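You operate a simulated robot arm through the tools that you are given. There is no shell and no other tool.

You are at the controls of a simulated robot arm. One attempt, no reset.

Task
Blow out the oiler's motor and lay it in the rack's empty cradle.
Fine: press the oiler button once, for one AIR cycle; end with the lever on CLOSED and the hood closed.

Only the result counts: the job must be done as asked and must still hold three seconds after the hand-in. Knocking over, shifting, dropping, spilling or breaking anything else fails it.

Robot
A 7-joint arm with a two-finger parallel gripper, fixed in place. Base frame: the origin is at the foot of the arm, x ahead of it, y to its left, z up. Lengths are in mm, angles in rad, forces in N, time in s.
With the tool pointing down near the work surface it reaches from about 220 to 600 mm from the base axis. Its first joint turns from -1.152 to 1.152 rad. Payload 2.6 kg.
Tool frame: the origin (TCP) lies between the finger pads and is the grasp point; the fingertips stand 30 mm ahead of it; z points along the fingers, y is the line along which they close. Largest opening 94 mm; finger width 28, thickness 10; the body of the gripper, 50 by 96 mm, starts 55 mm behind the TCP.
Orientation is that of the tool frame in the base frame, as [roll, pitch, yaw] about the fixed x, y, z axes, in that order (R = Rz(yaw) Ry(pitch) Rx(roll)). With the fingers straight down and closing along the base's y, the tool's x points along the base's -x, its y along +y and its z along -z.

Tools
- The arm moves only by the tool arm_command. Its argument "deltas" is a list that holds one entry, the list of rows, each a list of 7 numbers: the shift along the tool's x, y, z in units of 30 mm (1.0 is 30 mm), then the turn, a rotation vector about the tool's x, y, z in units of 4 degrees (1.0 is 4 degrees), then the finger opening in mm, from 0 to 94. In form: [[[dx, dy, dz, rx, ry, rz, grip], ...]]. A call has 1 to 20 rows; each row shifts and turns the commanded pose from where the row before left it, along the tool's axes as they then stand. A call with a number of a shift or a turn outside -1 to 1 is refused whole. Rows are played at 5 a second. More than 50 mm and 0.15 rad between two rows, or a gripper value outside its range, and nothing of the call is played. A pose out of reach is approached as far as the arm can. The call stops where the force on the tool passes 40 N (or 10 N more than at its start, if that is more) or the arm is blocked; 0.2 s more then pass. Each finger travels about 72 mm/s and halts on what it meets, pressing with about 32 N; the grip force reading is that of the motor and also rises with nothing between the fingers. The clock runs only during rows and for 0.2 s after the last one: add rows that do not move to give the fingers time. It gives the time, the measured TCP pose, the force on the tool (base axes), the opening and the grip force at its end, in the units of the frame above (readings bear some noise), with the torque about the TCP (base axes, N m) and any sound that the robot's microphone picked up.
- Cameras (640 x 400 px; columns grow to the right, rows downward): "scene" is fixed at [40.1, 448.2, 543.8]; the picture's right is [-0.63, -0.77, 0.00], its down [-0.57, 0.47, -0.67] and it looks along [0.52, -0.43, -0.74] (base axes); focal length 226 px, centre (320, 200). "wrist" rides on the gripper at [76, 14, -103] in the tool frame; the picture's right is [-0.18, 0.98, 0.00], its down [-0.75, -0.14, -0.64] and it looks along [-0.63, -0.12, 0.77] (tool axes); focal length 243 px, centre (320, 200). There is no depth. A picture from a camera that has moved, and an enlarged one, comes with that camera's place and axes in the base frame and with its lens.
- get_image(camera): a new picture of that camera. No time passes.
- inspect(camera, box): a new picture of the part [left, top, right, bottom] of that camera's present view, enlarged. No time passes.
- hand_in(): hands the job in; it is judged then, once.

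Nothing tells you positions but the pictures and the camera data. Unless the task says otherwise, let go and move clear before handing in.

The tools are called after ">>>" as name(argument=value, ...) on one line, values as JSON. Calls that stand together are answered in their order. arm_command: Moves the arm, as the interface text tells. Its arguments: {"type":"object","properties":{"deltas":{"type":"array","items":{"type":"array","items":{"type":"array","items":{"type":"number"}}}}},"required":["deltas"]} The other tools are called the same way: get_image (camera) takes a picture; inspect (camera, box) takes an enlarged picture of a part of a camera's view; hand_in () hands the job in.

At the start:

```text
time_s: 0.0
eef_pos: [368.7, 75.3, 329.0]
ee_rot: [3.14, 0.001, 3.141]
force: [-0.5, 1.0, 0.3]
ft_torque: [0.0, -0.05, -0.01]
gripper_width: 94.1
grip_force: 0.2
```

scene: 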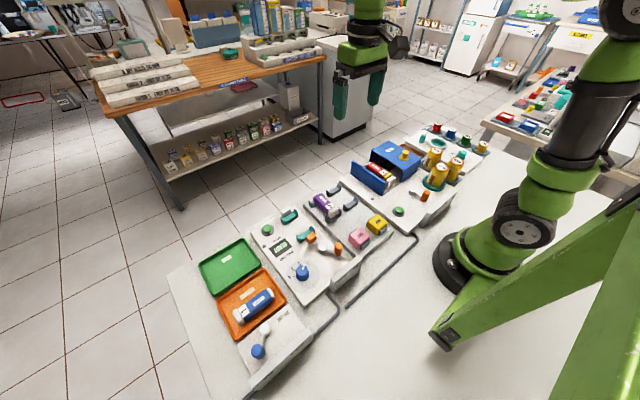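
wrist: 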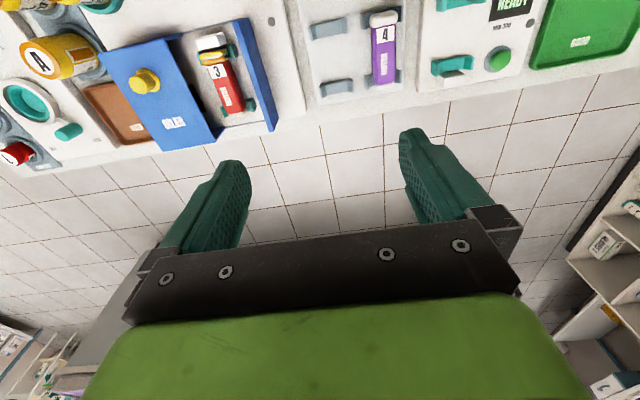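

I see a bench with several stations: an open orange/green case, a station with a READY display, a rack with motor 4, and a blue-hooded station with motor 3. I will look closer before moving.

>>> inspect(camera="scene", box=[320, 110, 500, 230])

>>> inspect(camera="scene", box=[240, 170, 400, 290])

>>> inspect(camera="scene", box=[180, 230, 340, 390])

>>> inspect(camera="wrist", box=[0, 0, 320, 180])

>>> inspect(camera="wrist", box=[280, 0, 640, 160])

```text
3.33 times, centred on (410, 170) of scene
camera zoom: at [40.1, 448.2, 543.8], right [-0.63, -0.77, 0.0], down [-0.57, 0.47, -0.67], along [0.52, -0.43, -0.74], focal length 753 px, centre (20, 300)
```

zoom: 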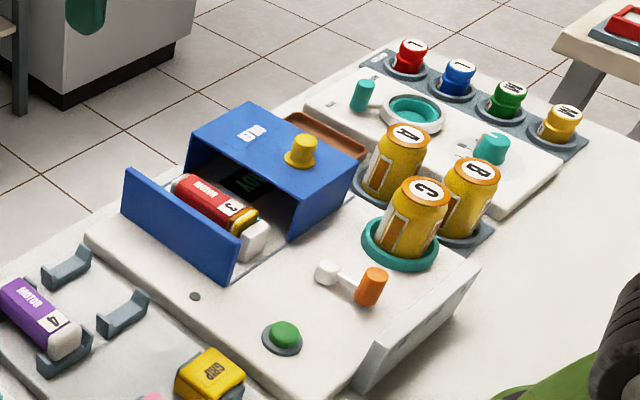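

```text
3.33 times, centred on (320, 230) of scene
camera zoom: at [40.1, 448.2, 543.8], right [-0.63, -0.77, 0.0], down [-0.57, 0.47, -0.67], along [0.52, -0.43, -0.74], focal length 753 px, centre (320, 100)
```

zoom: 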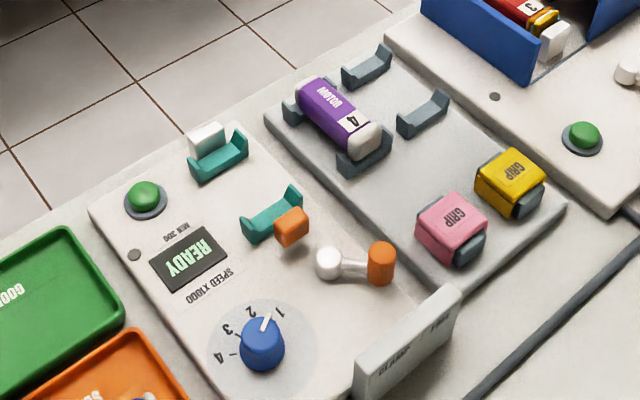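

```text
2.50 times, centred on (260, 310) of scene
camera zoom: at [40.1, 448.2, 543.8], right [-0.63, -0.77, 0.0], down [-0.57, 0.47, -0.67], along [0.52, -0.43, -0.74], focal length 565 px, centre (470, -75)
```

zoom: 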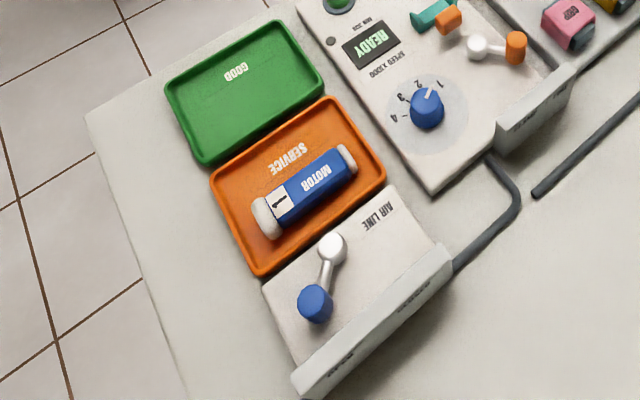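

```text
2.00 times, centred on (160, 90) of wrist
camera zoom: at [291.6, 90.3, 431.1], right [0.18, 0.98, 0.0], down [0.75, -0.14, 0.64], along [0.63, -0.12, -0.77], focal length 485 px, centre (640, 420)
```

zoom: 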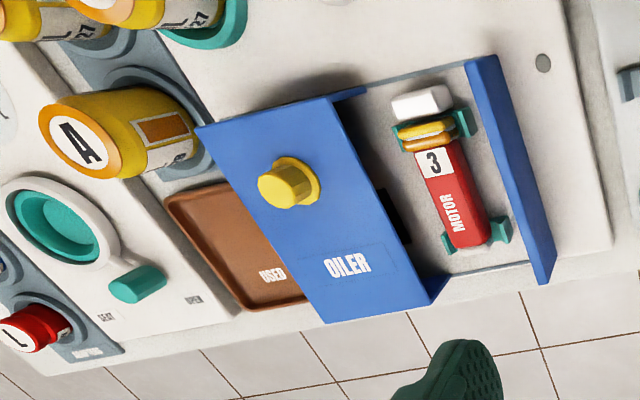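

```text
1.78 times, centred on (460, 80) of wrist
camera zoom: at [291.6, 90.3, 431.1], right [0.18, 0.98, 0.0], down [0.75, -0.14, 0.64], along [0.63, -0.12, -0.77], focal length 431 px, centre (71, 413)
```

zoom: 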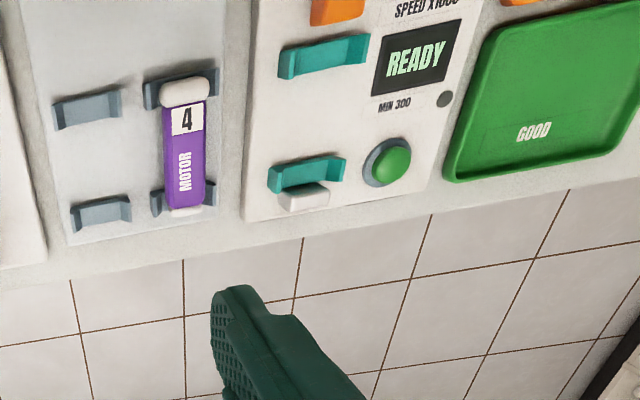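

I see the oiler (blue hood box, yellow knob at about (332,-145,100)), its button near (220,0) and a lever near (198,-82), with label placards facing the base. I'll move back at height to read them with the wrist camera.

>>> arm_command(deltas=[[[0.733, -0.833, 0, 0, 0, 0, 94], [0.733, -0.833, 0, 0, 0, 0, 94], [0.733, -0.833, 0, 0, 0, 0, 94], [0.733, -0.833, 0, 0, 0, 0, 94], [0.733, -0.833, 0, 0, 0, 0, 94], [0, 0, 0, 0, 0, 0, 94]]])

>>> get_image(camera="wrist")

>>> get_image(camera="scene")

```text
time_s: 1.4
eef_pos: [258.7, -48.7, 329.9]
ee_rot: [-3.141, 0.0, -3.141]
force: [-0.3, -0.3, 0.4]
ft_torque: [0.0, 0.01, -0.01]
gripper_width: 94.2
grip_force: 0.0
```

```text
taken
camera wrist: at [182.2, -33.9, 431.7], right [0.18, 0.98, 0.0], down [0.75, -0.14, 0.64], along [0.63, -0.12, -0.77], focal length 243 px, centre (320, 200)
```

wrist: 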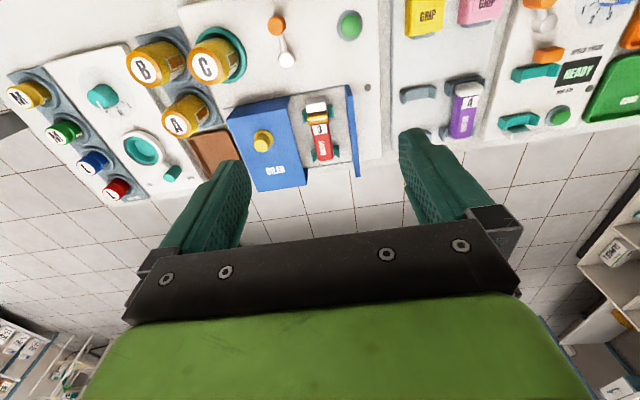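

```text
taken
```

scene: 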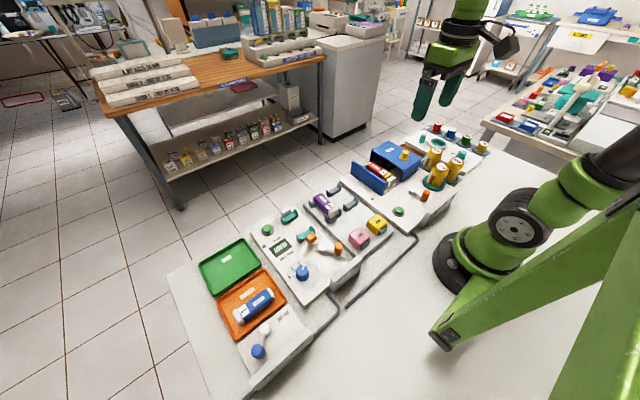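

I'm inspecting the placards in the scene view more closely and the stations from the new wrist pose.

>>> inspect(camera="scene", box=[410, 180, 460, 230])

>>> inspect(camera="scene", box=[235, 325, 325, 395])

>>> inspect(camera="wrist", box=[220, 0, 390, 110])

>>> inspect(camera="wrist", box=[220, 70, 380, 190])

>>> inspect(camera="wrist", box=[380, 0, 640, 150])

```text
8.00 times, centred on (435, 205) of scene
camera zoom: at [40.1, 448.1, 543.8], right [-0.63, -0.77, 0.0], down [-0.57, 0.47, -0.67], along [0.52, -0.43, -0.74], focal length 1808 px, centre (-600, 160)
```

zoom: 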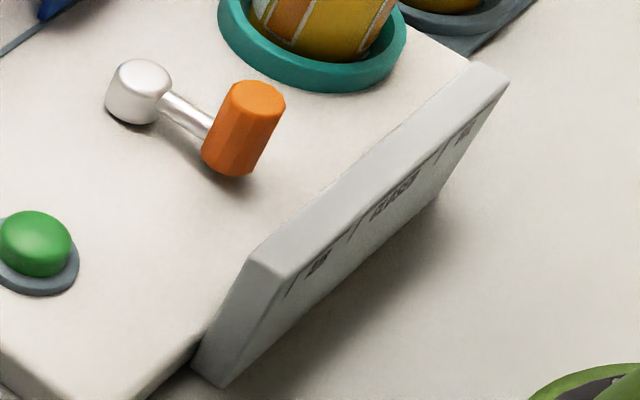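

```text
5.71 times, centred on (280, 360) of scene
camera zoom: at [40.1, 448.1, 543.8], right [-0.63, -0.77, 0.0], down [-0.57, 0.47, -0.67], along [0.52, -0.43, -0.74], focal length 1291 px, centre (549, -714)
```

zoom: 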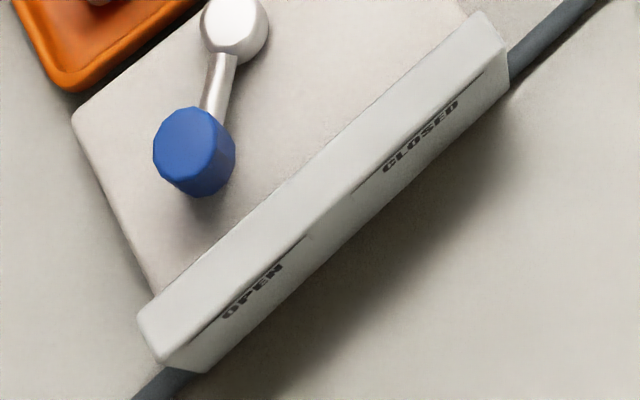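

```text
3.64 times, centred on (305, 55) of wrist
camera zoom: at [182.2, -33.9, 431.7], right [0.18, 0.98, 0.0], down [0.75, -0.14, 0.64], along [0.63, -0.12, -0.77], focal length 882 px, centre (374, 727)
```

zoom: 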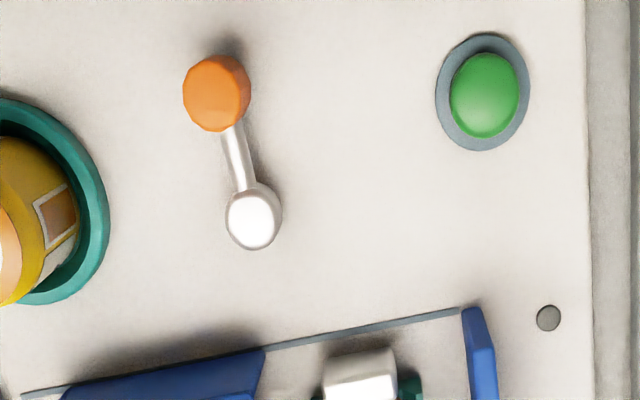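

```text
3.33 times, centred on (300, 130) of wrist
camera zoom: at [182.2, -33.9, 431.7], right [0.18, 0.98, 0.0], down [0.75, -0.14, 0.64], along [0.63, -0.12, -0.77], focal length 809 px, centre (387, 433)
```

zoom: 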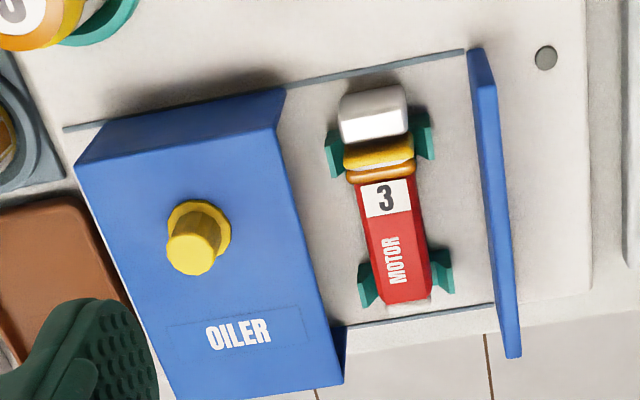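

```text
2.46 times, centred on (510, 75) of wrist
camera zoom: at [182.2, -33.9, 431.7], right [0.18, 0.98, 0.0], down [0.75, -0.14, 0.64], along [0.63, -0.12, -0.77], focal length 597 px, centre (-148, 508)
```

zoom: 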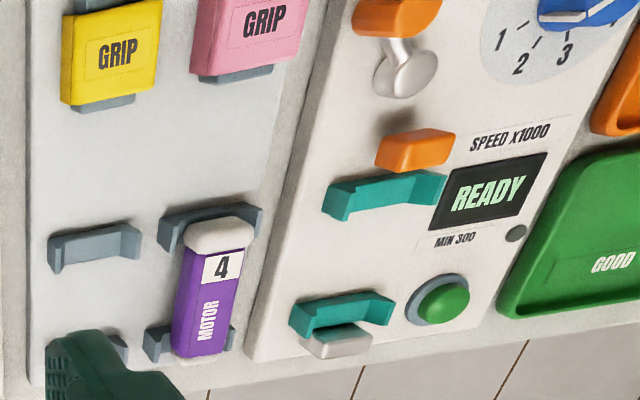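

The oiler lever has a three-position placard and the air line has OPEN/CLOSED. I'll zoom in tighter to read the labels.

>>> inspect(camera="scene", box=[430, 194, 454, 209])

>>> inspect(camera="scene", box=[428, 206, 444, 218])

>>> inspect(camera="scene", box=[440, 186, 456, 202])

>>> inspect(camera="scene", box=[360, 150, 410, 195])

```text
16.00 times, centred on (442, 202) of scene
camera zoom: at [40.1, 448.1, 543.8], right [-0.63, -0.77, 0.0], down [-0.57, 0.47, -0.67], along [0.52, -0.43, -0.74], focal length 3616 px, centre (-1632, 176)
```

zoom: 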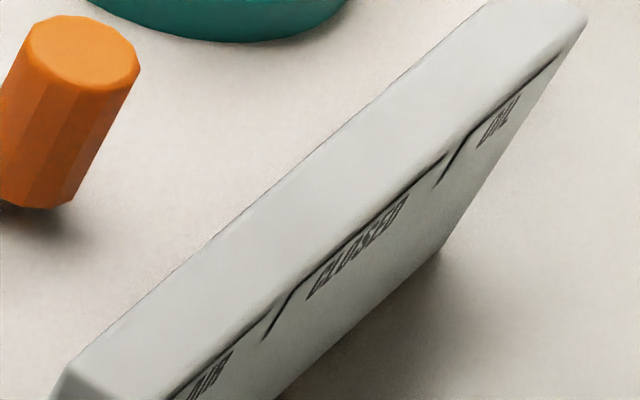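

```text
16.00 times, centred on (436, 212) of scene
camera zoom: at [40.1, 448.1, 543.8], right [-0.63, -0.77, 0.0], down [-0.57, 0.47, -0.67], along [0.52, -0.43, -0.74], focal length 3616 px, centre (-1536, 8)
```

zoom: 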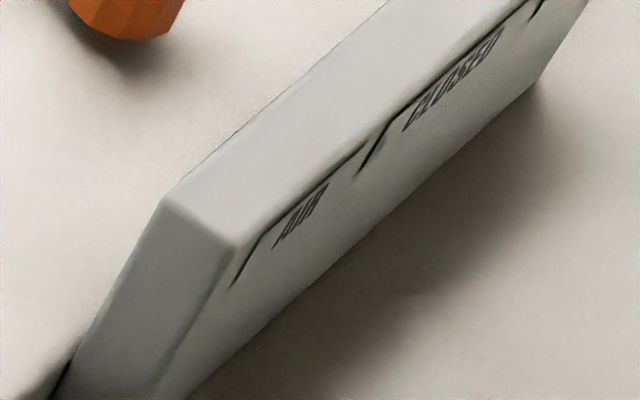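

```text
16.00 times, centred on (448, 194) of scene
camera zoom: at [40.1, 448.1, 543.8], right [-0.63, -0.77, 0.0], down [-0.57, 0.47, -0.67], along [0.52, -0.43, -0.74], focal length 3616 px, centre (-1728, 296)
```

zoom: 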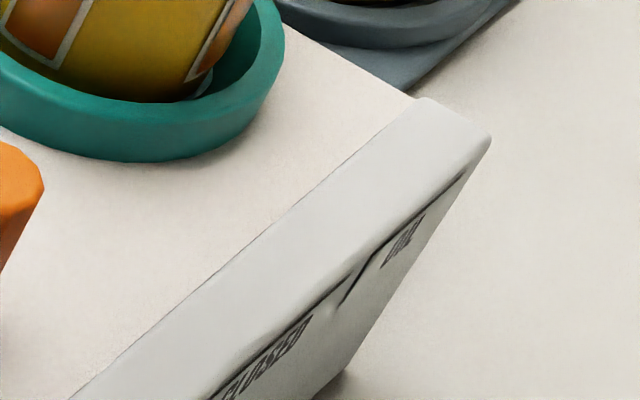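

```text
8.89 times, centred on (385, 172) of scene
camera zoom: at [40.1, 448.1, 543.8], right [-0.63, -0.77, 0.0], down [-0.57, 0.47, -0.67], along [0.52, -0.43, -0.74], focal length 2009 px, centre (-258, 444)
```

zoom: 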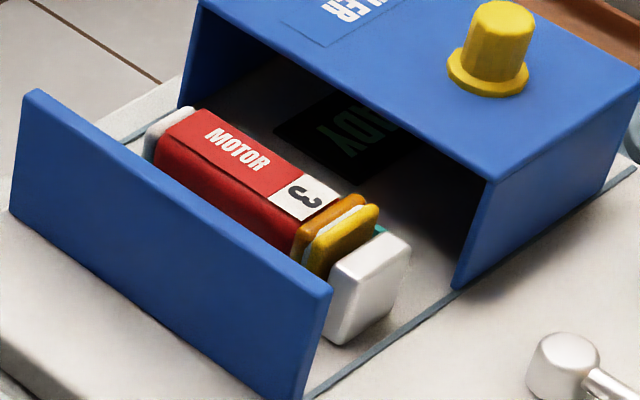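

The oiler placard seems to read AIR (+y side), CLOSED (middle, where the lever is now) and OIL (-y side). Its air-line lever already points to OPEN. I'll move the wrist camera lower and further back to confirm the AIR/OIL side.

>>> arm_command(deltas=[[[0.489, -0.09, 0.6, 0, 0, 0, 94], [0.489, -0.09, 0.6, 0, 0, 0, 94], [0.489, -0.09, 0.6, 0, 0, 0, 94], [0.489, -0.09, 0.6, 0, 0, 0, 94], [0, 0, 0, 0, 0, 0, 94]]])

>>> get_image(camera="wrist")

```text
time_s: 2.6
eef_pos: [197.7, -59.4, 257.8]
ee_rot: [3.141, 0.001, -3.141]
force: [-0.7, 0.5, 0.3]
ft_torque: [0.02, 0.0, -0.05]
gripper_width: 94.2
grip_force: 0.0
```

```text
taken
camera wrist: at [121.9, -44.7, 358.9], right [0.18, 0.98, 0.0], down [0.75, -0.14, 0.64], along [0.63, -0.12, -0.77], focal length 243 px, centre (320, 200)
```

wrist: 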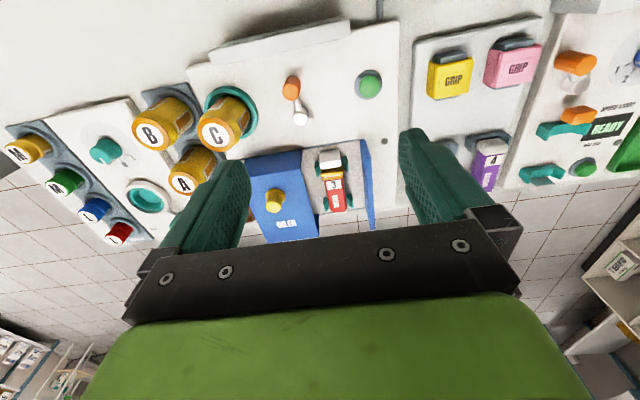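

The placard is in view at the top; I zoom in on it.

>>> inspect(camera="wrist", box=[200, 10, 360, 80])

>>> inspect(camera="wrist", box=[310, 10, 360, 50])

>>> inspect(camera="wrist", box=[205, 30, 265, 70])

>>> inspect(camera="wrist", box=[240, 140, 390, 240])

```text
4.00 times, centred on (280, 45) of wrist
camera zoom: at [121.9, -44.7, 358.9], right [0.18, 0.98, 0.0], down [0.75, -0.14, 0.64], along [0.63, -0.12, -0.77], focal length 970 px, centre (480, 820)
```

zoom: 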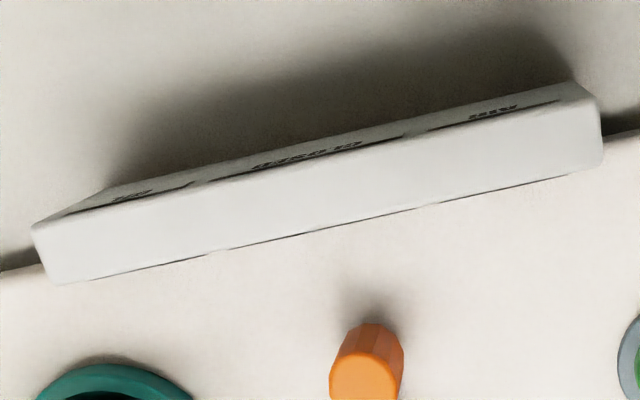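

```text
10.00 times, centred on (335, 30) of wrist
camera zoom: at [121.9, -44.7, 358.9], right [0.18, 0.98, 0.0], down [0.75, -0.14, 0.64], along [0.63, -0.12, -0.77], focal length 2426 px, centre (170, 1900)
```

zoom: 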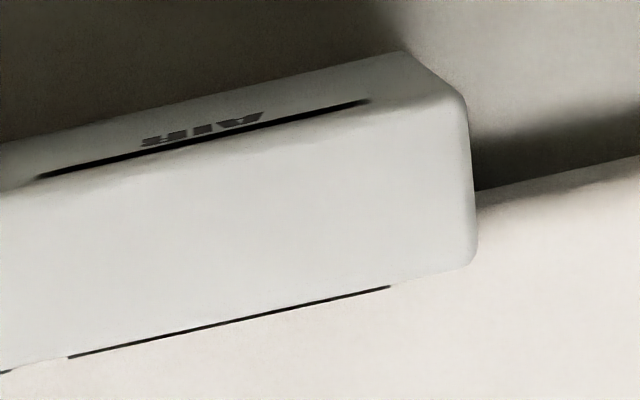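

```text
10.00 times, centred on (235, 50) of wrist
camera zoom: at [121.9, -44.7, 358.9], right [0.18, 0.98, 0.0], down [0.75, -0.14, 0.64], along [0.63, -0.12, -0.77], focal length 2426 px, centre (1170, 1700)
```

zoom: 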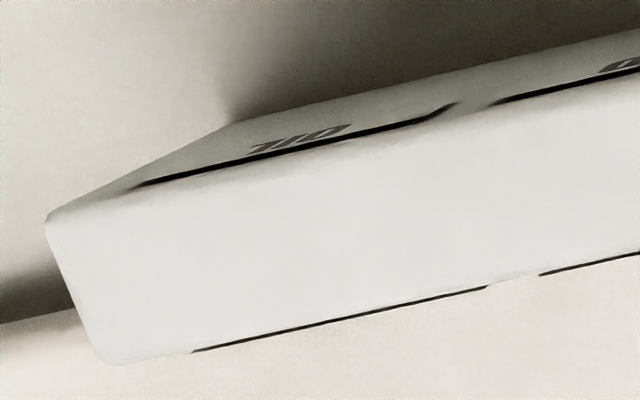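

```text
4.00 times, centred on (315, 190) of wrist
camera zoom: at [121.9, -44.7, 358.9], right [0.18, 0.98, 0.0], down [0.75, -0.14, 0.64], along [0.63, -0.12, -0.77], focal length 970 px, centre (340, 240)
```

zoom: 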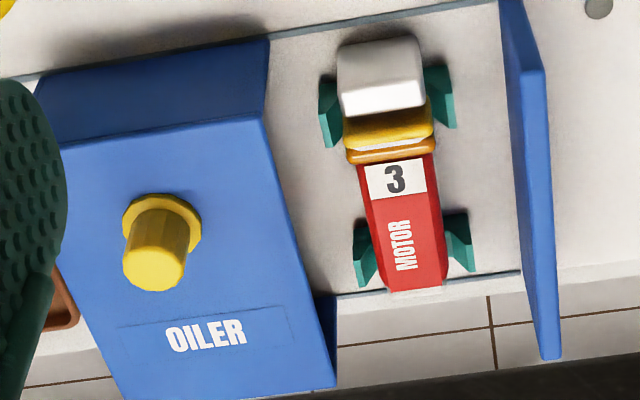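

AIR is on the +y side and OIL on the -y side, confirmed, and the lever is now on CLOSED. Next I move above the yellow hood knob (about (334,-152,100)) to refine its position before sliding the hood closed.

>>> arm_command(deltas=[[[-0.908, -0.617, 0.385, 0, 0, 0, 60], [-0.908, -0.617, 0.385, 0, 0, 0, 60], [-0.908, -0.617, 0.385, 0, 0, 0, 60], [-0.908, -0.617, 0.385, 0, 0, 0, 60], [-0.908, -0.617, 0.385, 0, 0, 0, 60], [0, 0, 0, 0, 0, 0, 60], [0, 0, 0, 0, 0, 0, 60]]])

>>> get_image(camera="wrist")

>>> get_image(camera="scene")

```text
time_s: 4.2
eef_pos: [336.3, -154.5, 199.7]
ee_rot: [-3.14, -0.001, 3.141]
force: [0.4, 0.1, -0.3]
ft_torque: [-0.02, -0.03, -0.01]
gripper_width: 60.0
grip_force: 0.0
```

```text
taken
camera wrist: at [260.4, -138.5, 302.1], right [0.18, 0.98, 0.0], down [0.75, -0.14, 0.64], along [0.63, -0.12, -0.77], focal length 243 px, centre (320, 200)
```

wrist: 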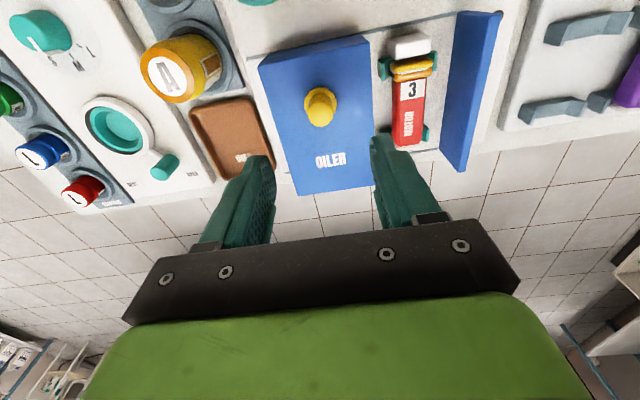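

```text
taken
```

scene: 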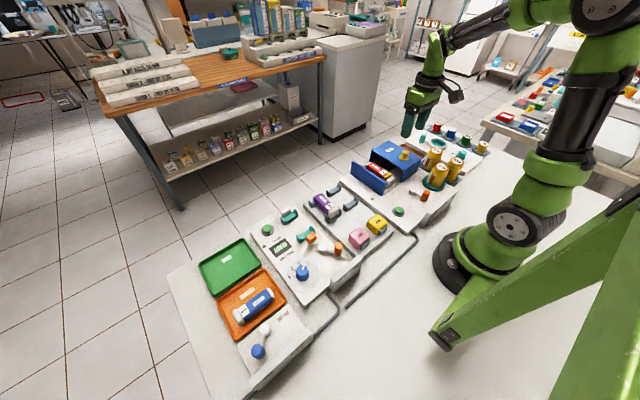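

>>> inspect(camera="wrist", box=[240, 0, 520, 200])

>>> inspect(camera="wrist", box=[240, 30, 400, 130])

```text
2.00 times, centred on (380, 100) of wrist
camera zoom: at [260.4, -138.5, 302.1], right [0.18, 0.98, 0.0], down [0.75, -0.14, 0.64], along [0.63, -0.12, -0.77], focal length 485 px, centre (200, 400)
```

zoom: 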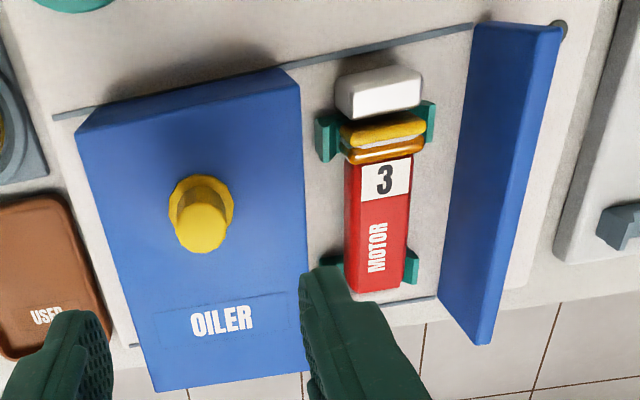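

```text
4.00 times, centred on (320, 80) of wrist
camera zoom: at [260.4, -138.5, 302.1], right [0.18, 0.98, 0.0], down [0.75, -0.14, 0.64], along [0.63, -0.12, -0.77], focal length 970 px, centre (320, 680)
```

zoom: 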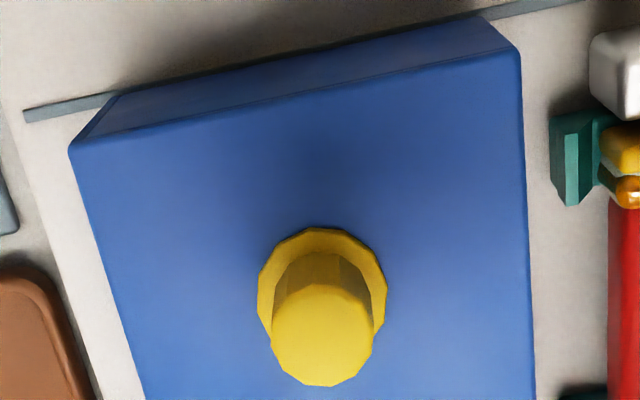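

The knob is at about (333,-151, top ≈100) on a hood spanning y -197 to -105, with the fixed blue wall at y ≈ -15. I'll descend around the knob and grip it.

>>> arm_command(deltas=[[[0.0275, 0.025, 0.6725, 0, 0, 0, 60], [0.0275, 0.025, 0.6725, 0, 0, 0, 60], [0.0275, 0.025, 0.6725, 0, 0, 0, 60], [0.0275, 0.025, 0.6725, 0, 0, 0, 60], [0, 0, 0, 0, 0, 0, 60]]])

>>> get_image(camera="wrist")

>>> inspect(camera="scene", box=[360, 110, 440, 170])

```text
time_s: 5.4
eef_pos: [331.1, -150.3, 119.0]
ee_rot: [-3.141, 0.0, 3.14]
force: [-0.8, 0.0, -0.3]
ft_torque: [0.03, 0.02, 0.0]
gripper_width: 59.9
grip_force: 0.1
```

```text
taken
camera wrist: at [256.4, -135.4, 221.4], right [0.18, 0.98, 0.0], down [0.75, -0.14, 0.64], along [0.63, -0.12, -0.77], focal length 243 px, centre (320, 200)
```

wrist: 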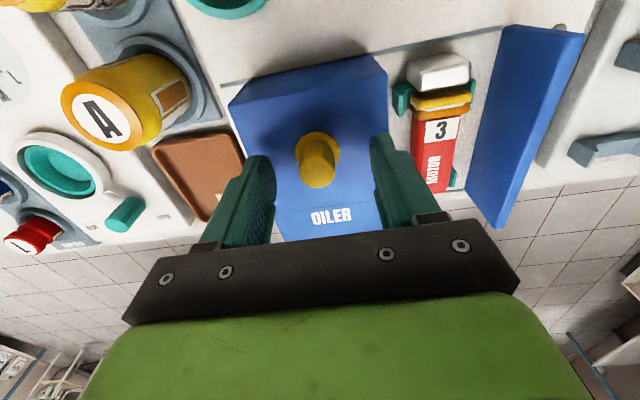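

```text
6.67 times, centred on (400, 140) of scene
camera zoom: at [40.1, 448.2, 543.8], right [-0.63, -0.77, 0.0], down [-0.57, 0.47, -0.67], along [0.52, -0.43, -0.74], focal length 1506 px, centre (-213, 600)
```

zoom: 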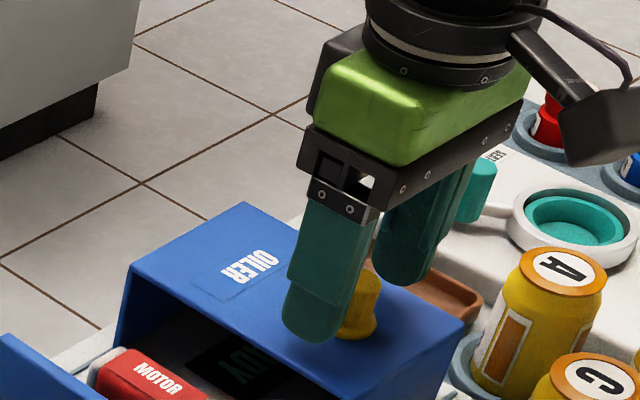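

The fingers straddle the knob well; I close on it.

>>> arm_command(deltas=[[[-0.1, 0, 0.1, 0, 0, 0, 60], [0, 0, 0, 0, 0, 0, 10], [0, 0, 0, 0, 0, 0, 10], [0, 0, 0, 0, 0, 0, 10], [0, 0, 0, 0, 0, 0, 10]]])

>>> inspect(camera="scene", box=[360, 110, 440, 170])

```text
time_s: 6.6
eef_pos: [334.5, -149.2, 116.2]
ee_rot: [-3.141, -0.002, 3.14]
force: [0.9, -0.4, -4.9]
ft_torque: [-0.39, -0.05, -0.03]
gripper_width: 20.8
grip_force: 45.5
```

```text
6.67 times, centred on (400, 140) of scene
camera zoom: at [40.1, 448.1, 543.8], right [-0.63, -0.77, 0.0], down [-0.57, 0.47, -0.67], along [0.52, -0.43, -0.74], focal length 1506 px, centre (-213, 600)
```

zoom: 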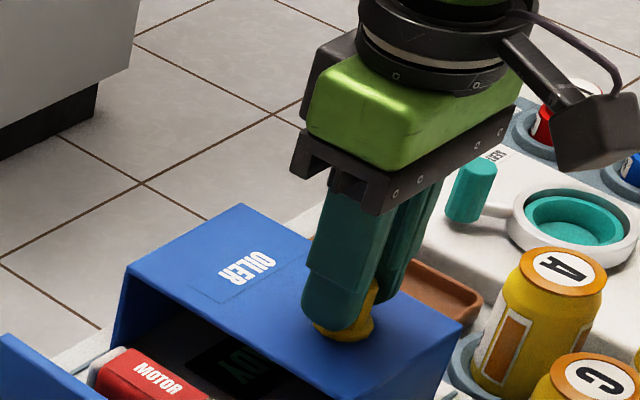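

Knob gripped (20.8 mm). Now I slide the hood toward +y gently.

>>> arm_command(deltas=[[[0, 0.2, 0, 0, 0, 0, 10], [0, 0.25, 0, 0, 0, 0, 10], [0, 0.25, 0, 0, 0, 0, 10], [0, 0.25, 0, 0, 0, 0, 10], [0, 0.25, 0, 0, 0, 0, 10], [0, 0.25, 0, 0, 0, 0, 10], [0, 0.25, 0, 0, 0, 0, 10], [0, 0.25, 0, 0, 0, 0, 10], [0, 0, 0, 0, 0, 0, 10]]])

>>> inspect(camera="scene", box=[340, 110, 440, 190])

```text
time_s: 8.7
eef_pos: [334.9, -91.2, 115.5]
ee_rot: [3.14, 0.0, 3.141]
force: [-2.8, 0.9, 2.6]
ft_torque: [-0.35, -0.21, -0.03]
gripper_width: 21.3
grip_force: 44.6
stopped in row 9: the force on the tool passed its limit at 41 N (the readings are from after the stop); the commanded pose is now the measured one
```

```text
5.00 times, centred on (390, 150) of scene
camera zoom: at [40.1, 448.2, 543.8], right [-0.63, -0.77, 0.0], down [-0.57, 0.47, -0.67], along [0.52, -0.43, -0.74], focal length 1130 px, centre (-30, 450)
```

zoom: 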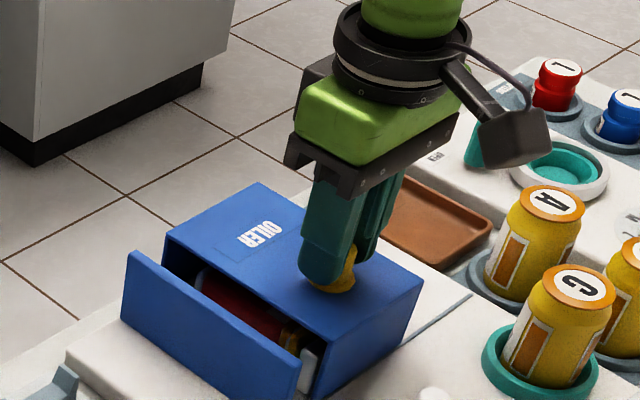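

The hood stopped at 41 N with a gap still left. I look closely to see whether something blocks it.

>>> inspect(camera="scene", box=[355, 150, 415, 195])

>>> get_image(camera="wrist")

>>> inspect(camera="wrist", box=[240, 20, 500, 200])

```text
8.89 times, centred on (385, 172) of scene
camera zoom: at [40.1, 448.2, 543.8], right [-0.63, -0.77, 0.0], down [-0.57, 0.47, -0.67], along [0.52, -0.43, -0.74], focal length 2009 px, centre (-258, 444)
```

zoom: 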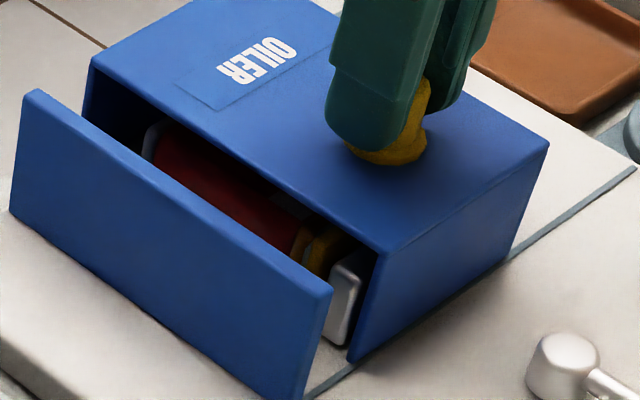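

```text
taken
camera wrist: at [258.8, -76.5, 218.1], right [0.19, 0.98, 0.0], down [0.75, -0.14, 0.64], along [0.63, -0.12, -0.77], focal length 243 px, centre (320, 200)
```

wrist: 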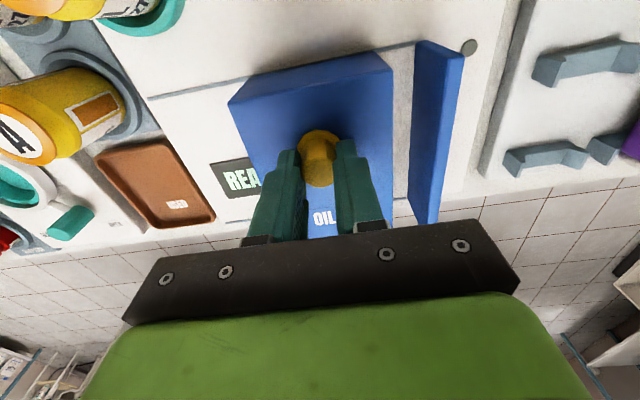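

```text
2.22 times, centred on (370, 110) of wrist
camera zoom: at [258.8, -76.5, 218.1], right [0.19, 0.98, 0.0], down [0.75, -0.14, 0.64], along [0.63, -0.12, -0.77], focal length 539 px, centre (209, 400)
```

zoom: 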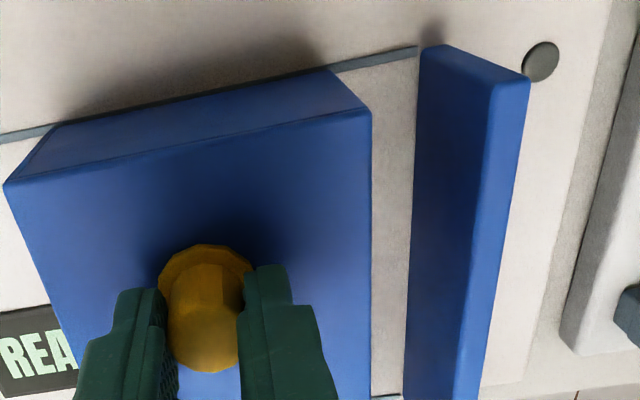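

The hood is clear of the motor with about 26 mm left; the stop looks like a deceleration spike. I continue slower.

>>> arm_command(deltas=[[[0, 0.1, 0, 0, 0, 0, 10], [0, 0.1, 0, 0, 0, 0, 10], [0, 0.1, 0, 0, 0, 0, 10], [0, 0.1, 0, 0, 0, 0, 10], [0, 0.1, 0, 0, 0, 0, 10], [0, 0.1, 0, 0, 0, 0, 10], [0, 0.1, 0, 0, 0, 0, 10], [0, 0.05, 0, 0, 0, 0, 10], [0, 0, 0, 0, 0, 0, 10]]])

>>> inspect(camera="scene", box=[355, 150, 415, 195])

>>> inspect(camera="wrist", box=[140, 20, 480, 220])

```text
time_s: 10.7
eef_pos: [335.1, -67.8, 116.1]
ee_rot: [3.14, -0.001, 3.141]
force: [-1.6, 1.2, 5.6]
ft_torque: [-0.4, -0.05, -0.04]
gripper_width: 21.0
grip_force: 45.5
```

```text
8.89 times, centred on (385, 172) of scene
camera zoom: at [40.1, 448.2, 543.8], right [-0.63, -0.77, 0.0], down [-0.57, 0.47, -0.67], along [0.52, -0.43, -0.74], focal length 2009 px, centre (-258, 444)
```

zoom: 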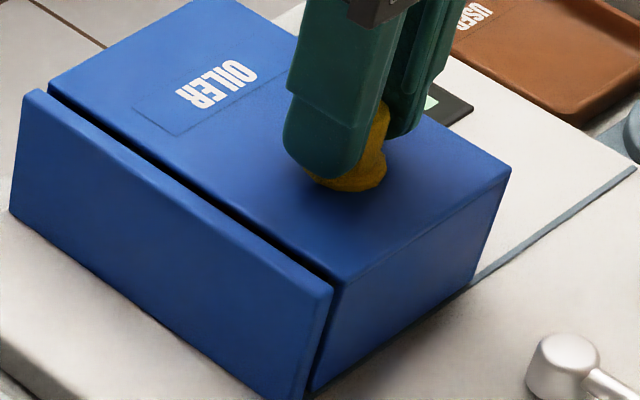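

```text
1.88 times, centred on (310, 120) of wrist
camera zoom: at [258.7, -54.0, 218.0], right [0.18, 0.98, 0.0], down [0.75, -0.14, 0.64], along [0.63, -0.12, -0.77], focal length 457 px, centre (339, 351)
```

zoom: 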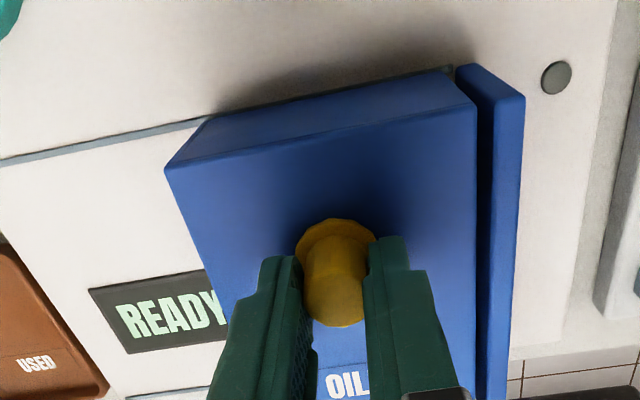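

Only a few millimetres remain to the blue wall and the display reads READY. I push the last bit until it seats.

>>> arm_command(deltas=[[[0, 0.05, 0, 0, 0, 0, 10], [0, 0.05, 0, 0, 0, 0, 10], [0, 0.05, 0, 0, 0, 0, 10], [0, 0.05, 0, 0, 0, 0, 10], [0, 0.05, 0, 0, 0, 0, 10], [0, 0.05, 0, 0, 0, 0, 10], [0, 0.05, 0, 0, 0, 0, 10], [0, 0.05, 0, 0, 0, 0, 10]]])

>>> inspect(camera="scene", box=[355, 150, 415, 195])

>>> inspect(camera="wrist", box=[140, 20, 480, 220])

```text
time_s: 12.3
eef_pos: [333.8, -64.7, 115.1]
ee_rot: [-3.13, 0.002, 3.135]
force: [0.2, -5.1, -1.3]
ft_torque: [0.51, 0.07, 0.06]
gripper_width: 21.5
grip_force: 44.2
stopped in row 8: the force on the tool passed its limit at 41 N (the readings are from after the stop); the commanded pose is now the measured one
```

```text
8.89 times, centred on (385, 172) of scene
camera zoom: at [40.1, 448.2, 543.8], right [-0.63, -0.77, 0.0], down [-0.57, 0.47, -0.67], along [0.52, -0.43, -0.74], focal length 2009 px, centre (-258, 444)
```

zoom: 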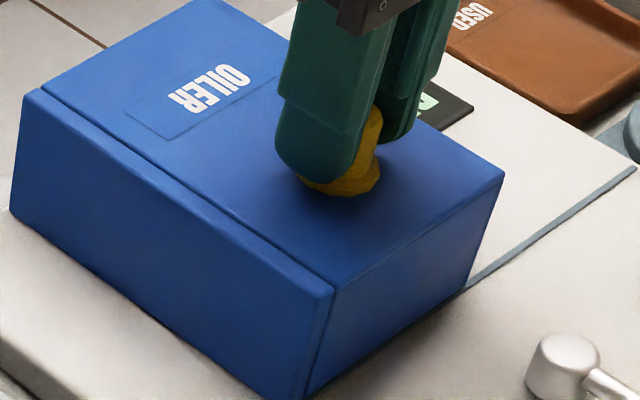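

```text
1.88 times, centred on (310, 120) of wrist
camera zoom: at [258.8, -48.3, 217.6], right [0.19, 0.98, -0.01], down [0.75, -0.14, 0.64], along [0.63, -0.13, -0.76], focal length 457 px, centre (339, 351)
```

zoom: 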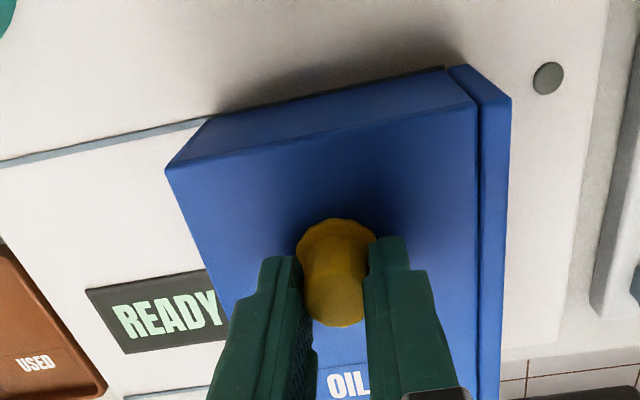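

The hood is seated against the wall. I release the knob, rise, and move above the oiler lever handle (about (200,-93,62)).

>>> arm_command(deltas=[[[0, 0, 0, 0, 0, 0, 50], [0, 0, 0, 0, 0, 0, 50], [0, 0, -0.4, 0, 0, 0, 50], [0, 0, -0.8, 0, 0, 0, 50], [0, 0, -0.8, 0, 0, 0, 50], [0.86, -0.168, 0, 0, 0, 0, 50], [0.86, -0.168, 0, 0, 0, 0, 50], [0.86, -0.168, 0, 0, 0, 0, 50], [0.86, -0.168, 0.3, 0, 0, 0, 44], [0.86, -0.168, 0.3, 0, 0, 0, 44], [0, 0, 0, 0, 0, 0, 44]]])

>>> get_image(camera="wrist")

>>> inspect(camera="scene", box=[340, 130, 460, 220])

```text
time_s: 14.7
eef_pos: [205.1, -86.4, 157.6]
ee_rot: [-3.132, 0.001, 3.138]
force: [-0.1, 0.6, 0.2]
ft_torque: [-0.01, 0.03, -0.03]
gripper_width: 44.0
grip_force: 0.0
```

```text
taken
camera wrist: at [129.4, -71.8, 260.0], right [0.19, 0.98, -0.01], down [0.75, -0.14, 0.64], along [0.63, -0.13, -0.76], focal length 243 px, centre (320, 200)
```

wrist: 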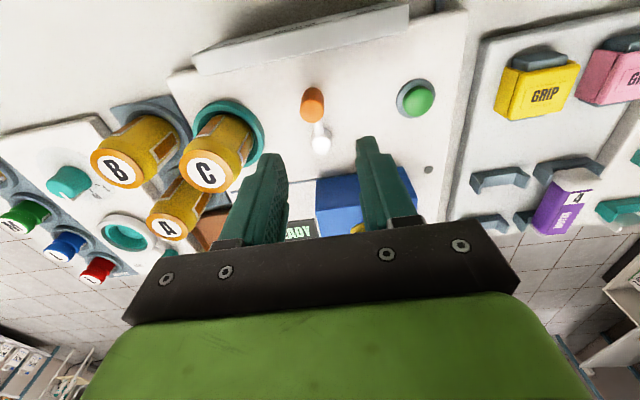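

```text
4.44 times, centred on (400, 175) of scene
camera zoom: at [40.1, 448.2, 543.8], right [-0.63, -0.77, 0.0], down [-0.57, 0.47, -0.67], along [0.52, -0.43, -0.74], focal length 1004 px, centre (-36, 311)
```

zoom: 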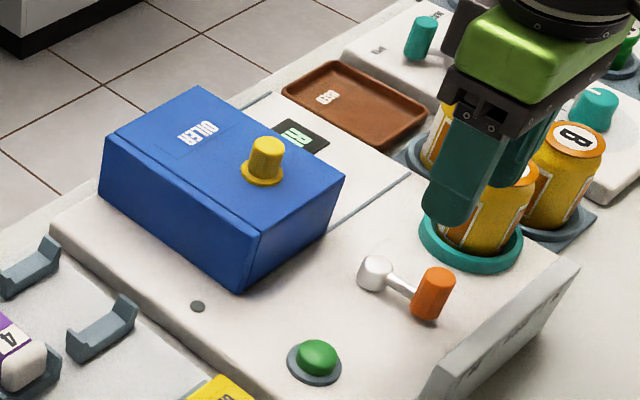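

>>> inspect(camera="wrist", box=[260, 60, 460, 185])

```text
3.20 times, centred on (360, 122) of wrist
camera zoom: at [129.4, -71.8, 260.0], right [0.19, 0.98, -0.01], down [0.75, -0.14, 0.64], along [0.63, -0.13, -0.76], focal length 776 px, centre (192, 448)
```

zoom: 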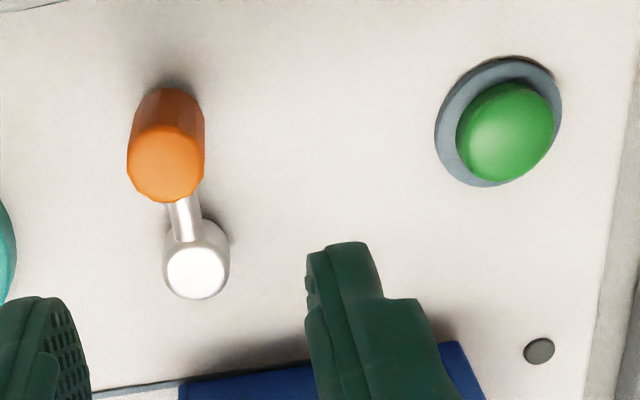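

The handle is at about (198,-93,62), pivot at (241,-94), so the lever points straight at CLOSED; the button is at about (219,2,28). I descend to straddle the handle.

>>> arm_command(deltas=[[[0.02, -0.11, 0.4, -0.136, 0, 0, 44], [0.02, -0.11, 0.6, 0, 0, 0, 44], [0, 0, 0.6, 0, 0, 0, 44], [0, 0, 0.6, 0, 0, 0, 44], [0, 0, 0.35, 0, 0, 0, 44], [0, 0, 0, 0, 0, 0, 44]]])

>>> get_image(camera="wrist")

>>> inspect(camera="scene", box=[390, 150, 460, 220])

```text
time_s: 16.1
eef_pos: [203.4, -94.7, 81.4]
ee_rot: [-3.141, 0.003, 3.135]
force: [0.7, -0.2, 0.1]
ft_torque: [0.04, -0.01, 0.03]
gripper_width: 43.9
grip_force: 0.1
```

```text
taken
camera wrist: at [127.6, -78.9, 183.6], right [0.19, 0.98, 0.0], down [0.75, -0.15, 0.64], along [0.63, -0.12, -0.77], focal length 243 px, centre (320, 200)
```

wrist: 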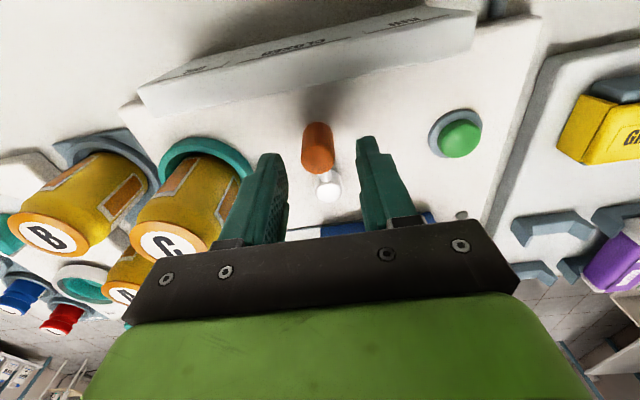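

```text
5.71 times, centred on (425, 185) of scene
camera zoom: at [40.1, 448.2, 543.8], right [-0.63, -0.77, 0.0], down [-0.57, 0.47, -0.67], along [0.52, -0.43, -0.74], focal length 1291 px, centre (-280, 286)
```

zoom: 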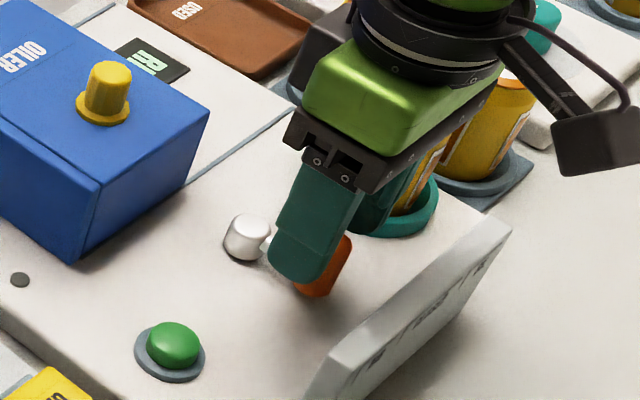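

The fingers straddle the handle. I lower slightly and push the handle toward +y (AIR) in small steps.

>>> arm_command(deltas=[[[0, 0, 0.25, 0, 0, 0, 44], [0, 0.15, 0, 0, 0, 0, 44], [0, 0.15, 0, 0, 0, 0, 44], [0, 0.15, 0, 0, 0, 0, 44], [-0.02, 0.15, 0, 0, 0, 0, 44], [-0.03, 0.15, 0, 0, 0, 0, 44], [-0.04, 0.15, 0, 0, 0, 0, 44], [0, 0, 0, 0, 0, 0, 44]]])

>>> get_image(camera="wrist")

>>> inspect(camera="scene", box=[390, 150, 460, 220])

```text
time_s: 17.9
eef_pos: [212.1, -70.1, 75.9]
ee_rot: [3.141, -0.001, 3.136]
force: [-0.6, -0.4, -0.5]
ft_torque: [-0.01, -0.02, -0.01]
gripper_width: 44.2
grip_force: 0.2
out of reach, approached as far as the arm can: row 4
```

```text
taken
camera wrist: at [136.2, -54.0, 177.7], right [0.19, 0.98, 0.0], down [0.75, -0.15, 0.64], along [0.63, -0.12, -0.77], focal length 243 px, centre (320, 200)
```

wrist: 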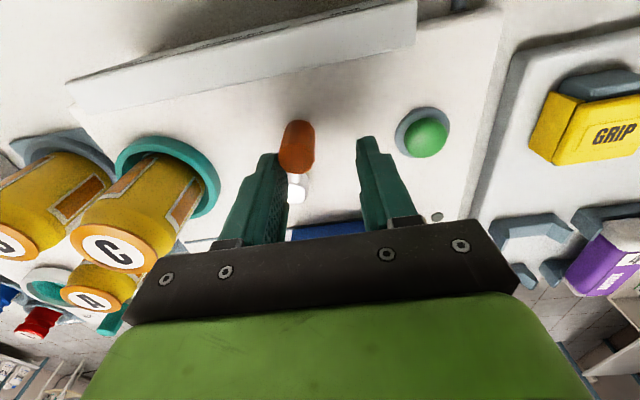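

```text
5.71 times, centred on (425, 185) of scene
camera zoom: at [40.1, 448.2, 543.8], right [-0.63, -0.77, 0.0], down [-0.57, 0.47, -0.67], along [0.52, -0.43, -0.74], focal length 1291 px, centre (-280, 286)
```

zoom: 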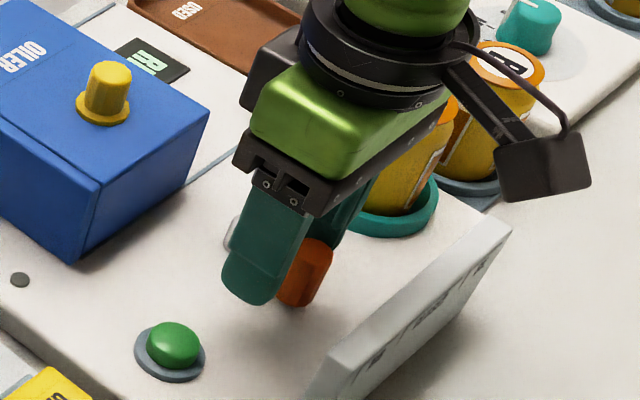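

The handle has begun to move with the -y finger (the arm is at its inner reach limit). I continue pushing toward AIR.

>>> arm_command(deltas=[[[-0.05, 0.15, 0, 0, 0, 0, 44], [-0.05, 0.15, 0, 0, 0, 0, 44], [-0.05, 0.15, 0, 0, 0, 0, 44], [0, 0, 0, 0, 0, 0, 44]]])

>>> get_image(camera="wrist")

>>> inspect(camera="scene", box=[390, 150, 460, 220])

```text
time_s: 18.9
eef_pos: [216.6, -55.3, 74.1]
ee_rot: [3.141, -0.001, 3.136]
force: [0.4, -1.2, 0.4]
ft_torque: [0.0, -0.05, -0.02]
gripper_width: 43.8
grip_force: 0.7
```

```text
taken
camera wrist: at [140.4, -40.1, 177.3], right [0.19, 0.98, 0.0], down [0.75, -0.15, 0.64], along [0.63, -0.12, -0.77], focal length 243 px, centre (320, 200)
```

wrist: 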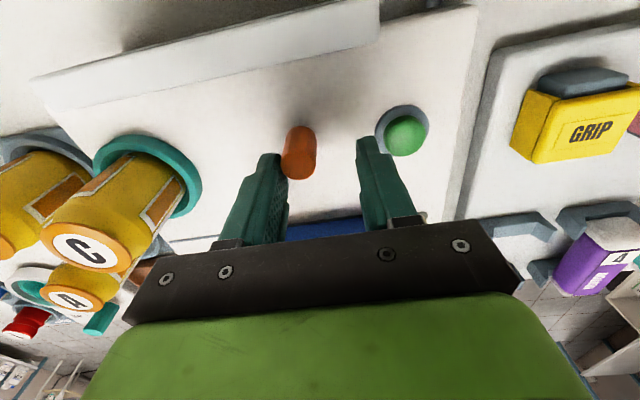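

```text
5.71 times, centred on (425, 185) of scene
camera zoom: at [40.1, 448.2, 543.8], right [-0.63, -0.77, 0.0], down [-0.57, 0.47, -0.67], along [0.52, -0.43, -0.74], focal length 1291 px, centre (-280, 286)
```

zoom: 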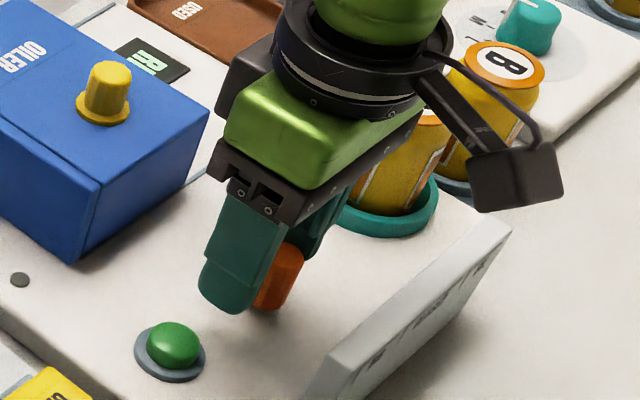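

The handle is now at roughly 40° toward AIR. I nudge further in tiny steps until it meets its stop.

>>> arm_command(deltas=[[[-0.03, 0.07, 0, 0, 0, 0, 44], [-0.03, 0.07, 0, 0, 0, 0, 44], [0, 0, 0, 0, 0, 0, 44]]])

>>> inspect(camera="wrist", box=[240, 80, 440, 205])

```text
time_s: 19.7
eef_pos: [217.6, -51.5, 74.1]
ee_rot: [3.141, -0.003, 3.135]
force: [-0.6, -1.2, 0.3]
ft_torque: [0.02, -0.03, 0.02]
gripper_width: 43.9
grip_force: 0.1
```

```text
3.20 times, centred on (340, 142) of wrist
camera zoom: at [141.5, -35.7, 176.9], right [0.19, 0.98, 0.0], down [0.75, -0.15, 0.64], along [0.63, -0.12, -0.77], focal length 776 px, centre (256, 384)
```

zoom: 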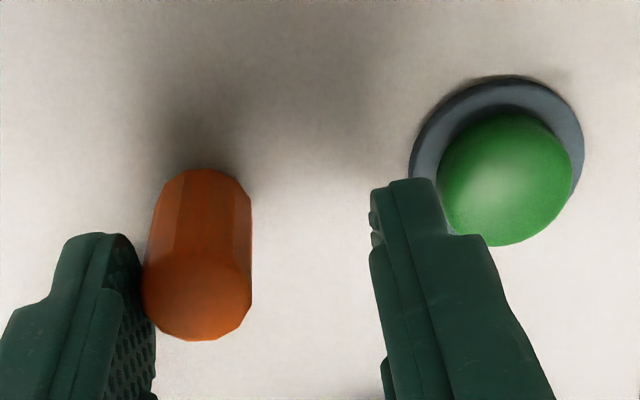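

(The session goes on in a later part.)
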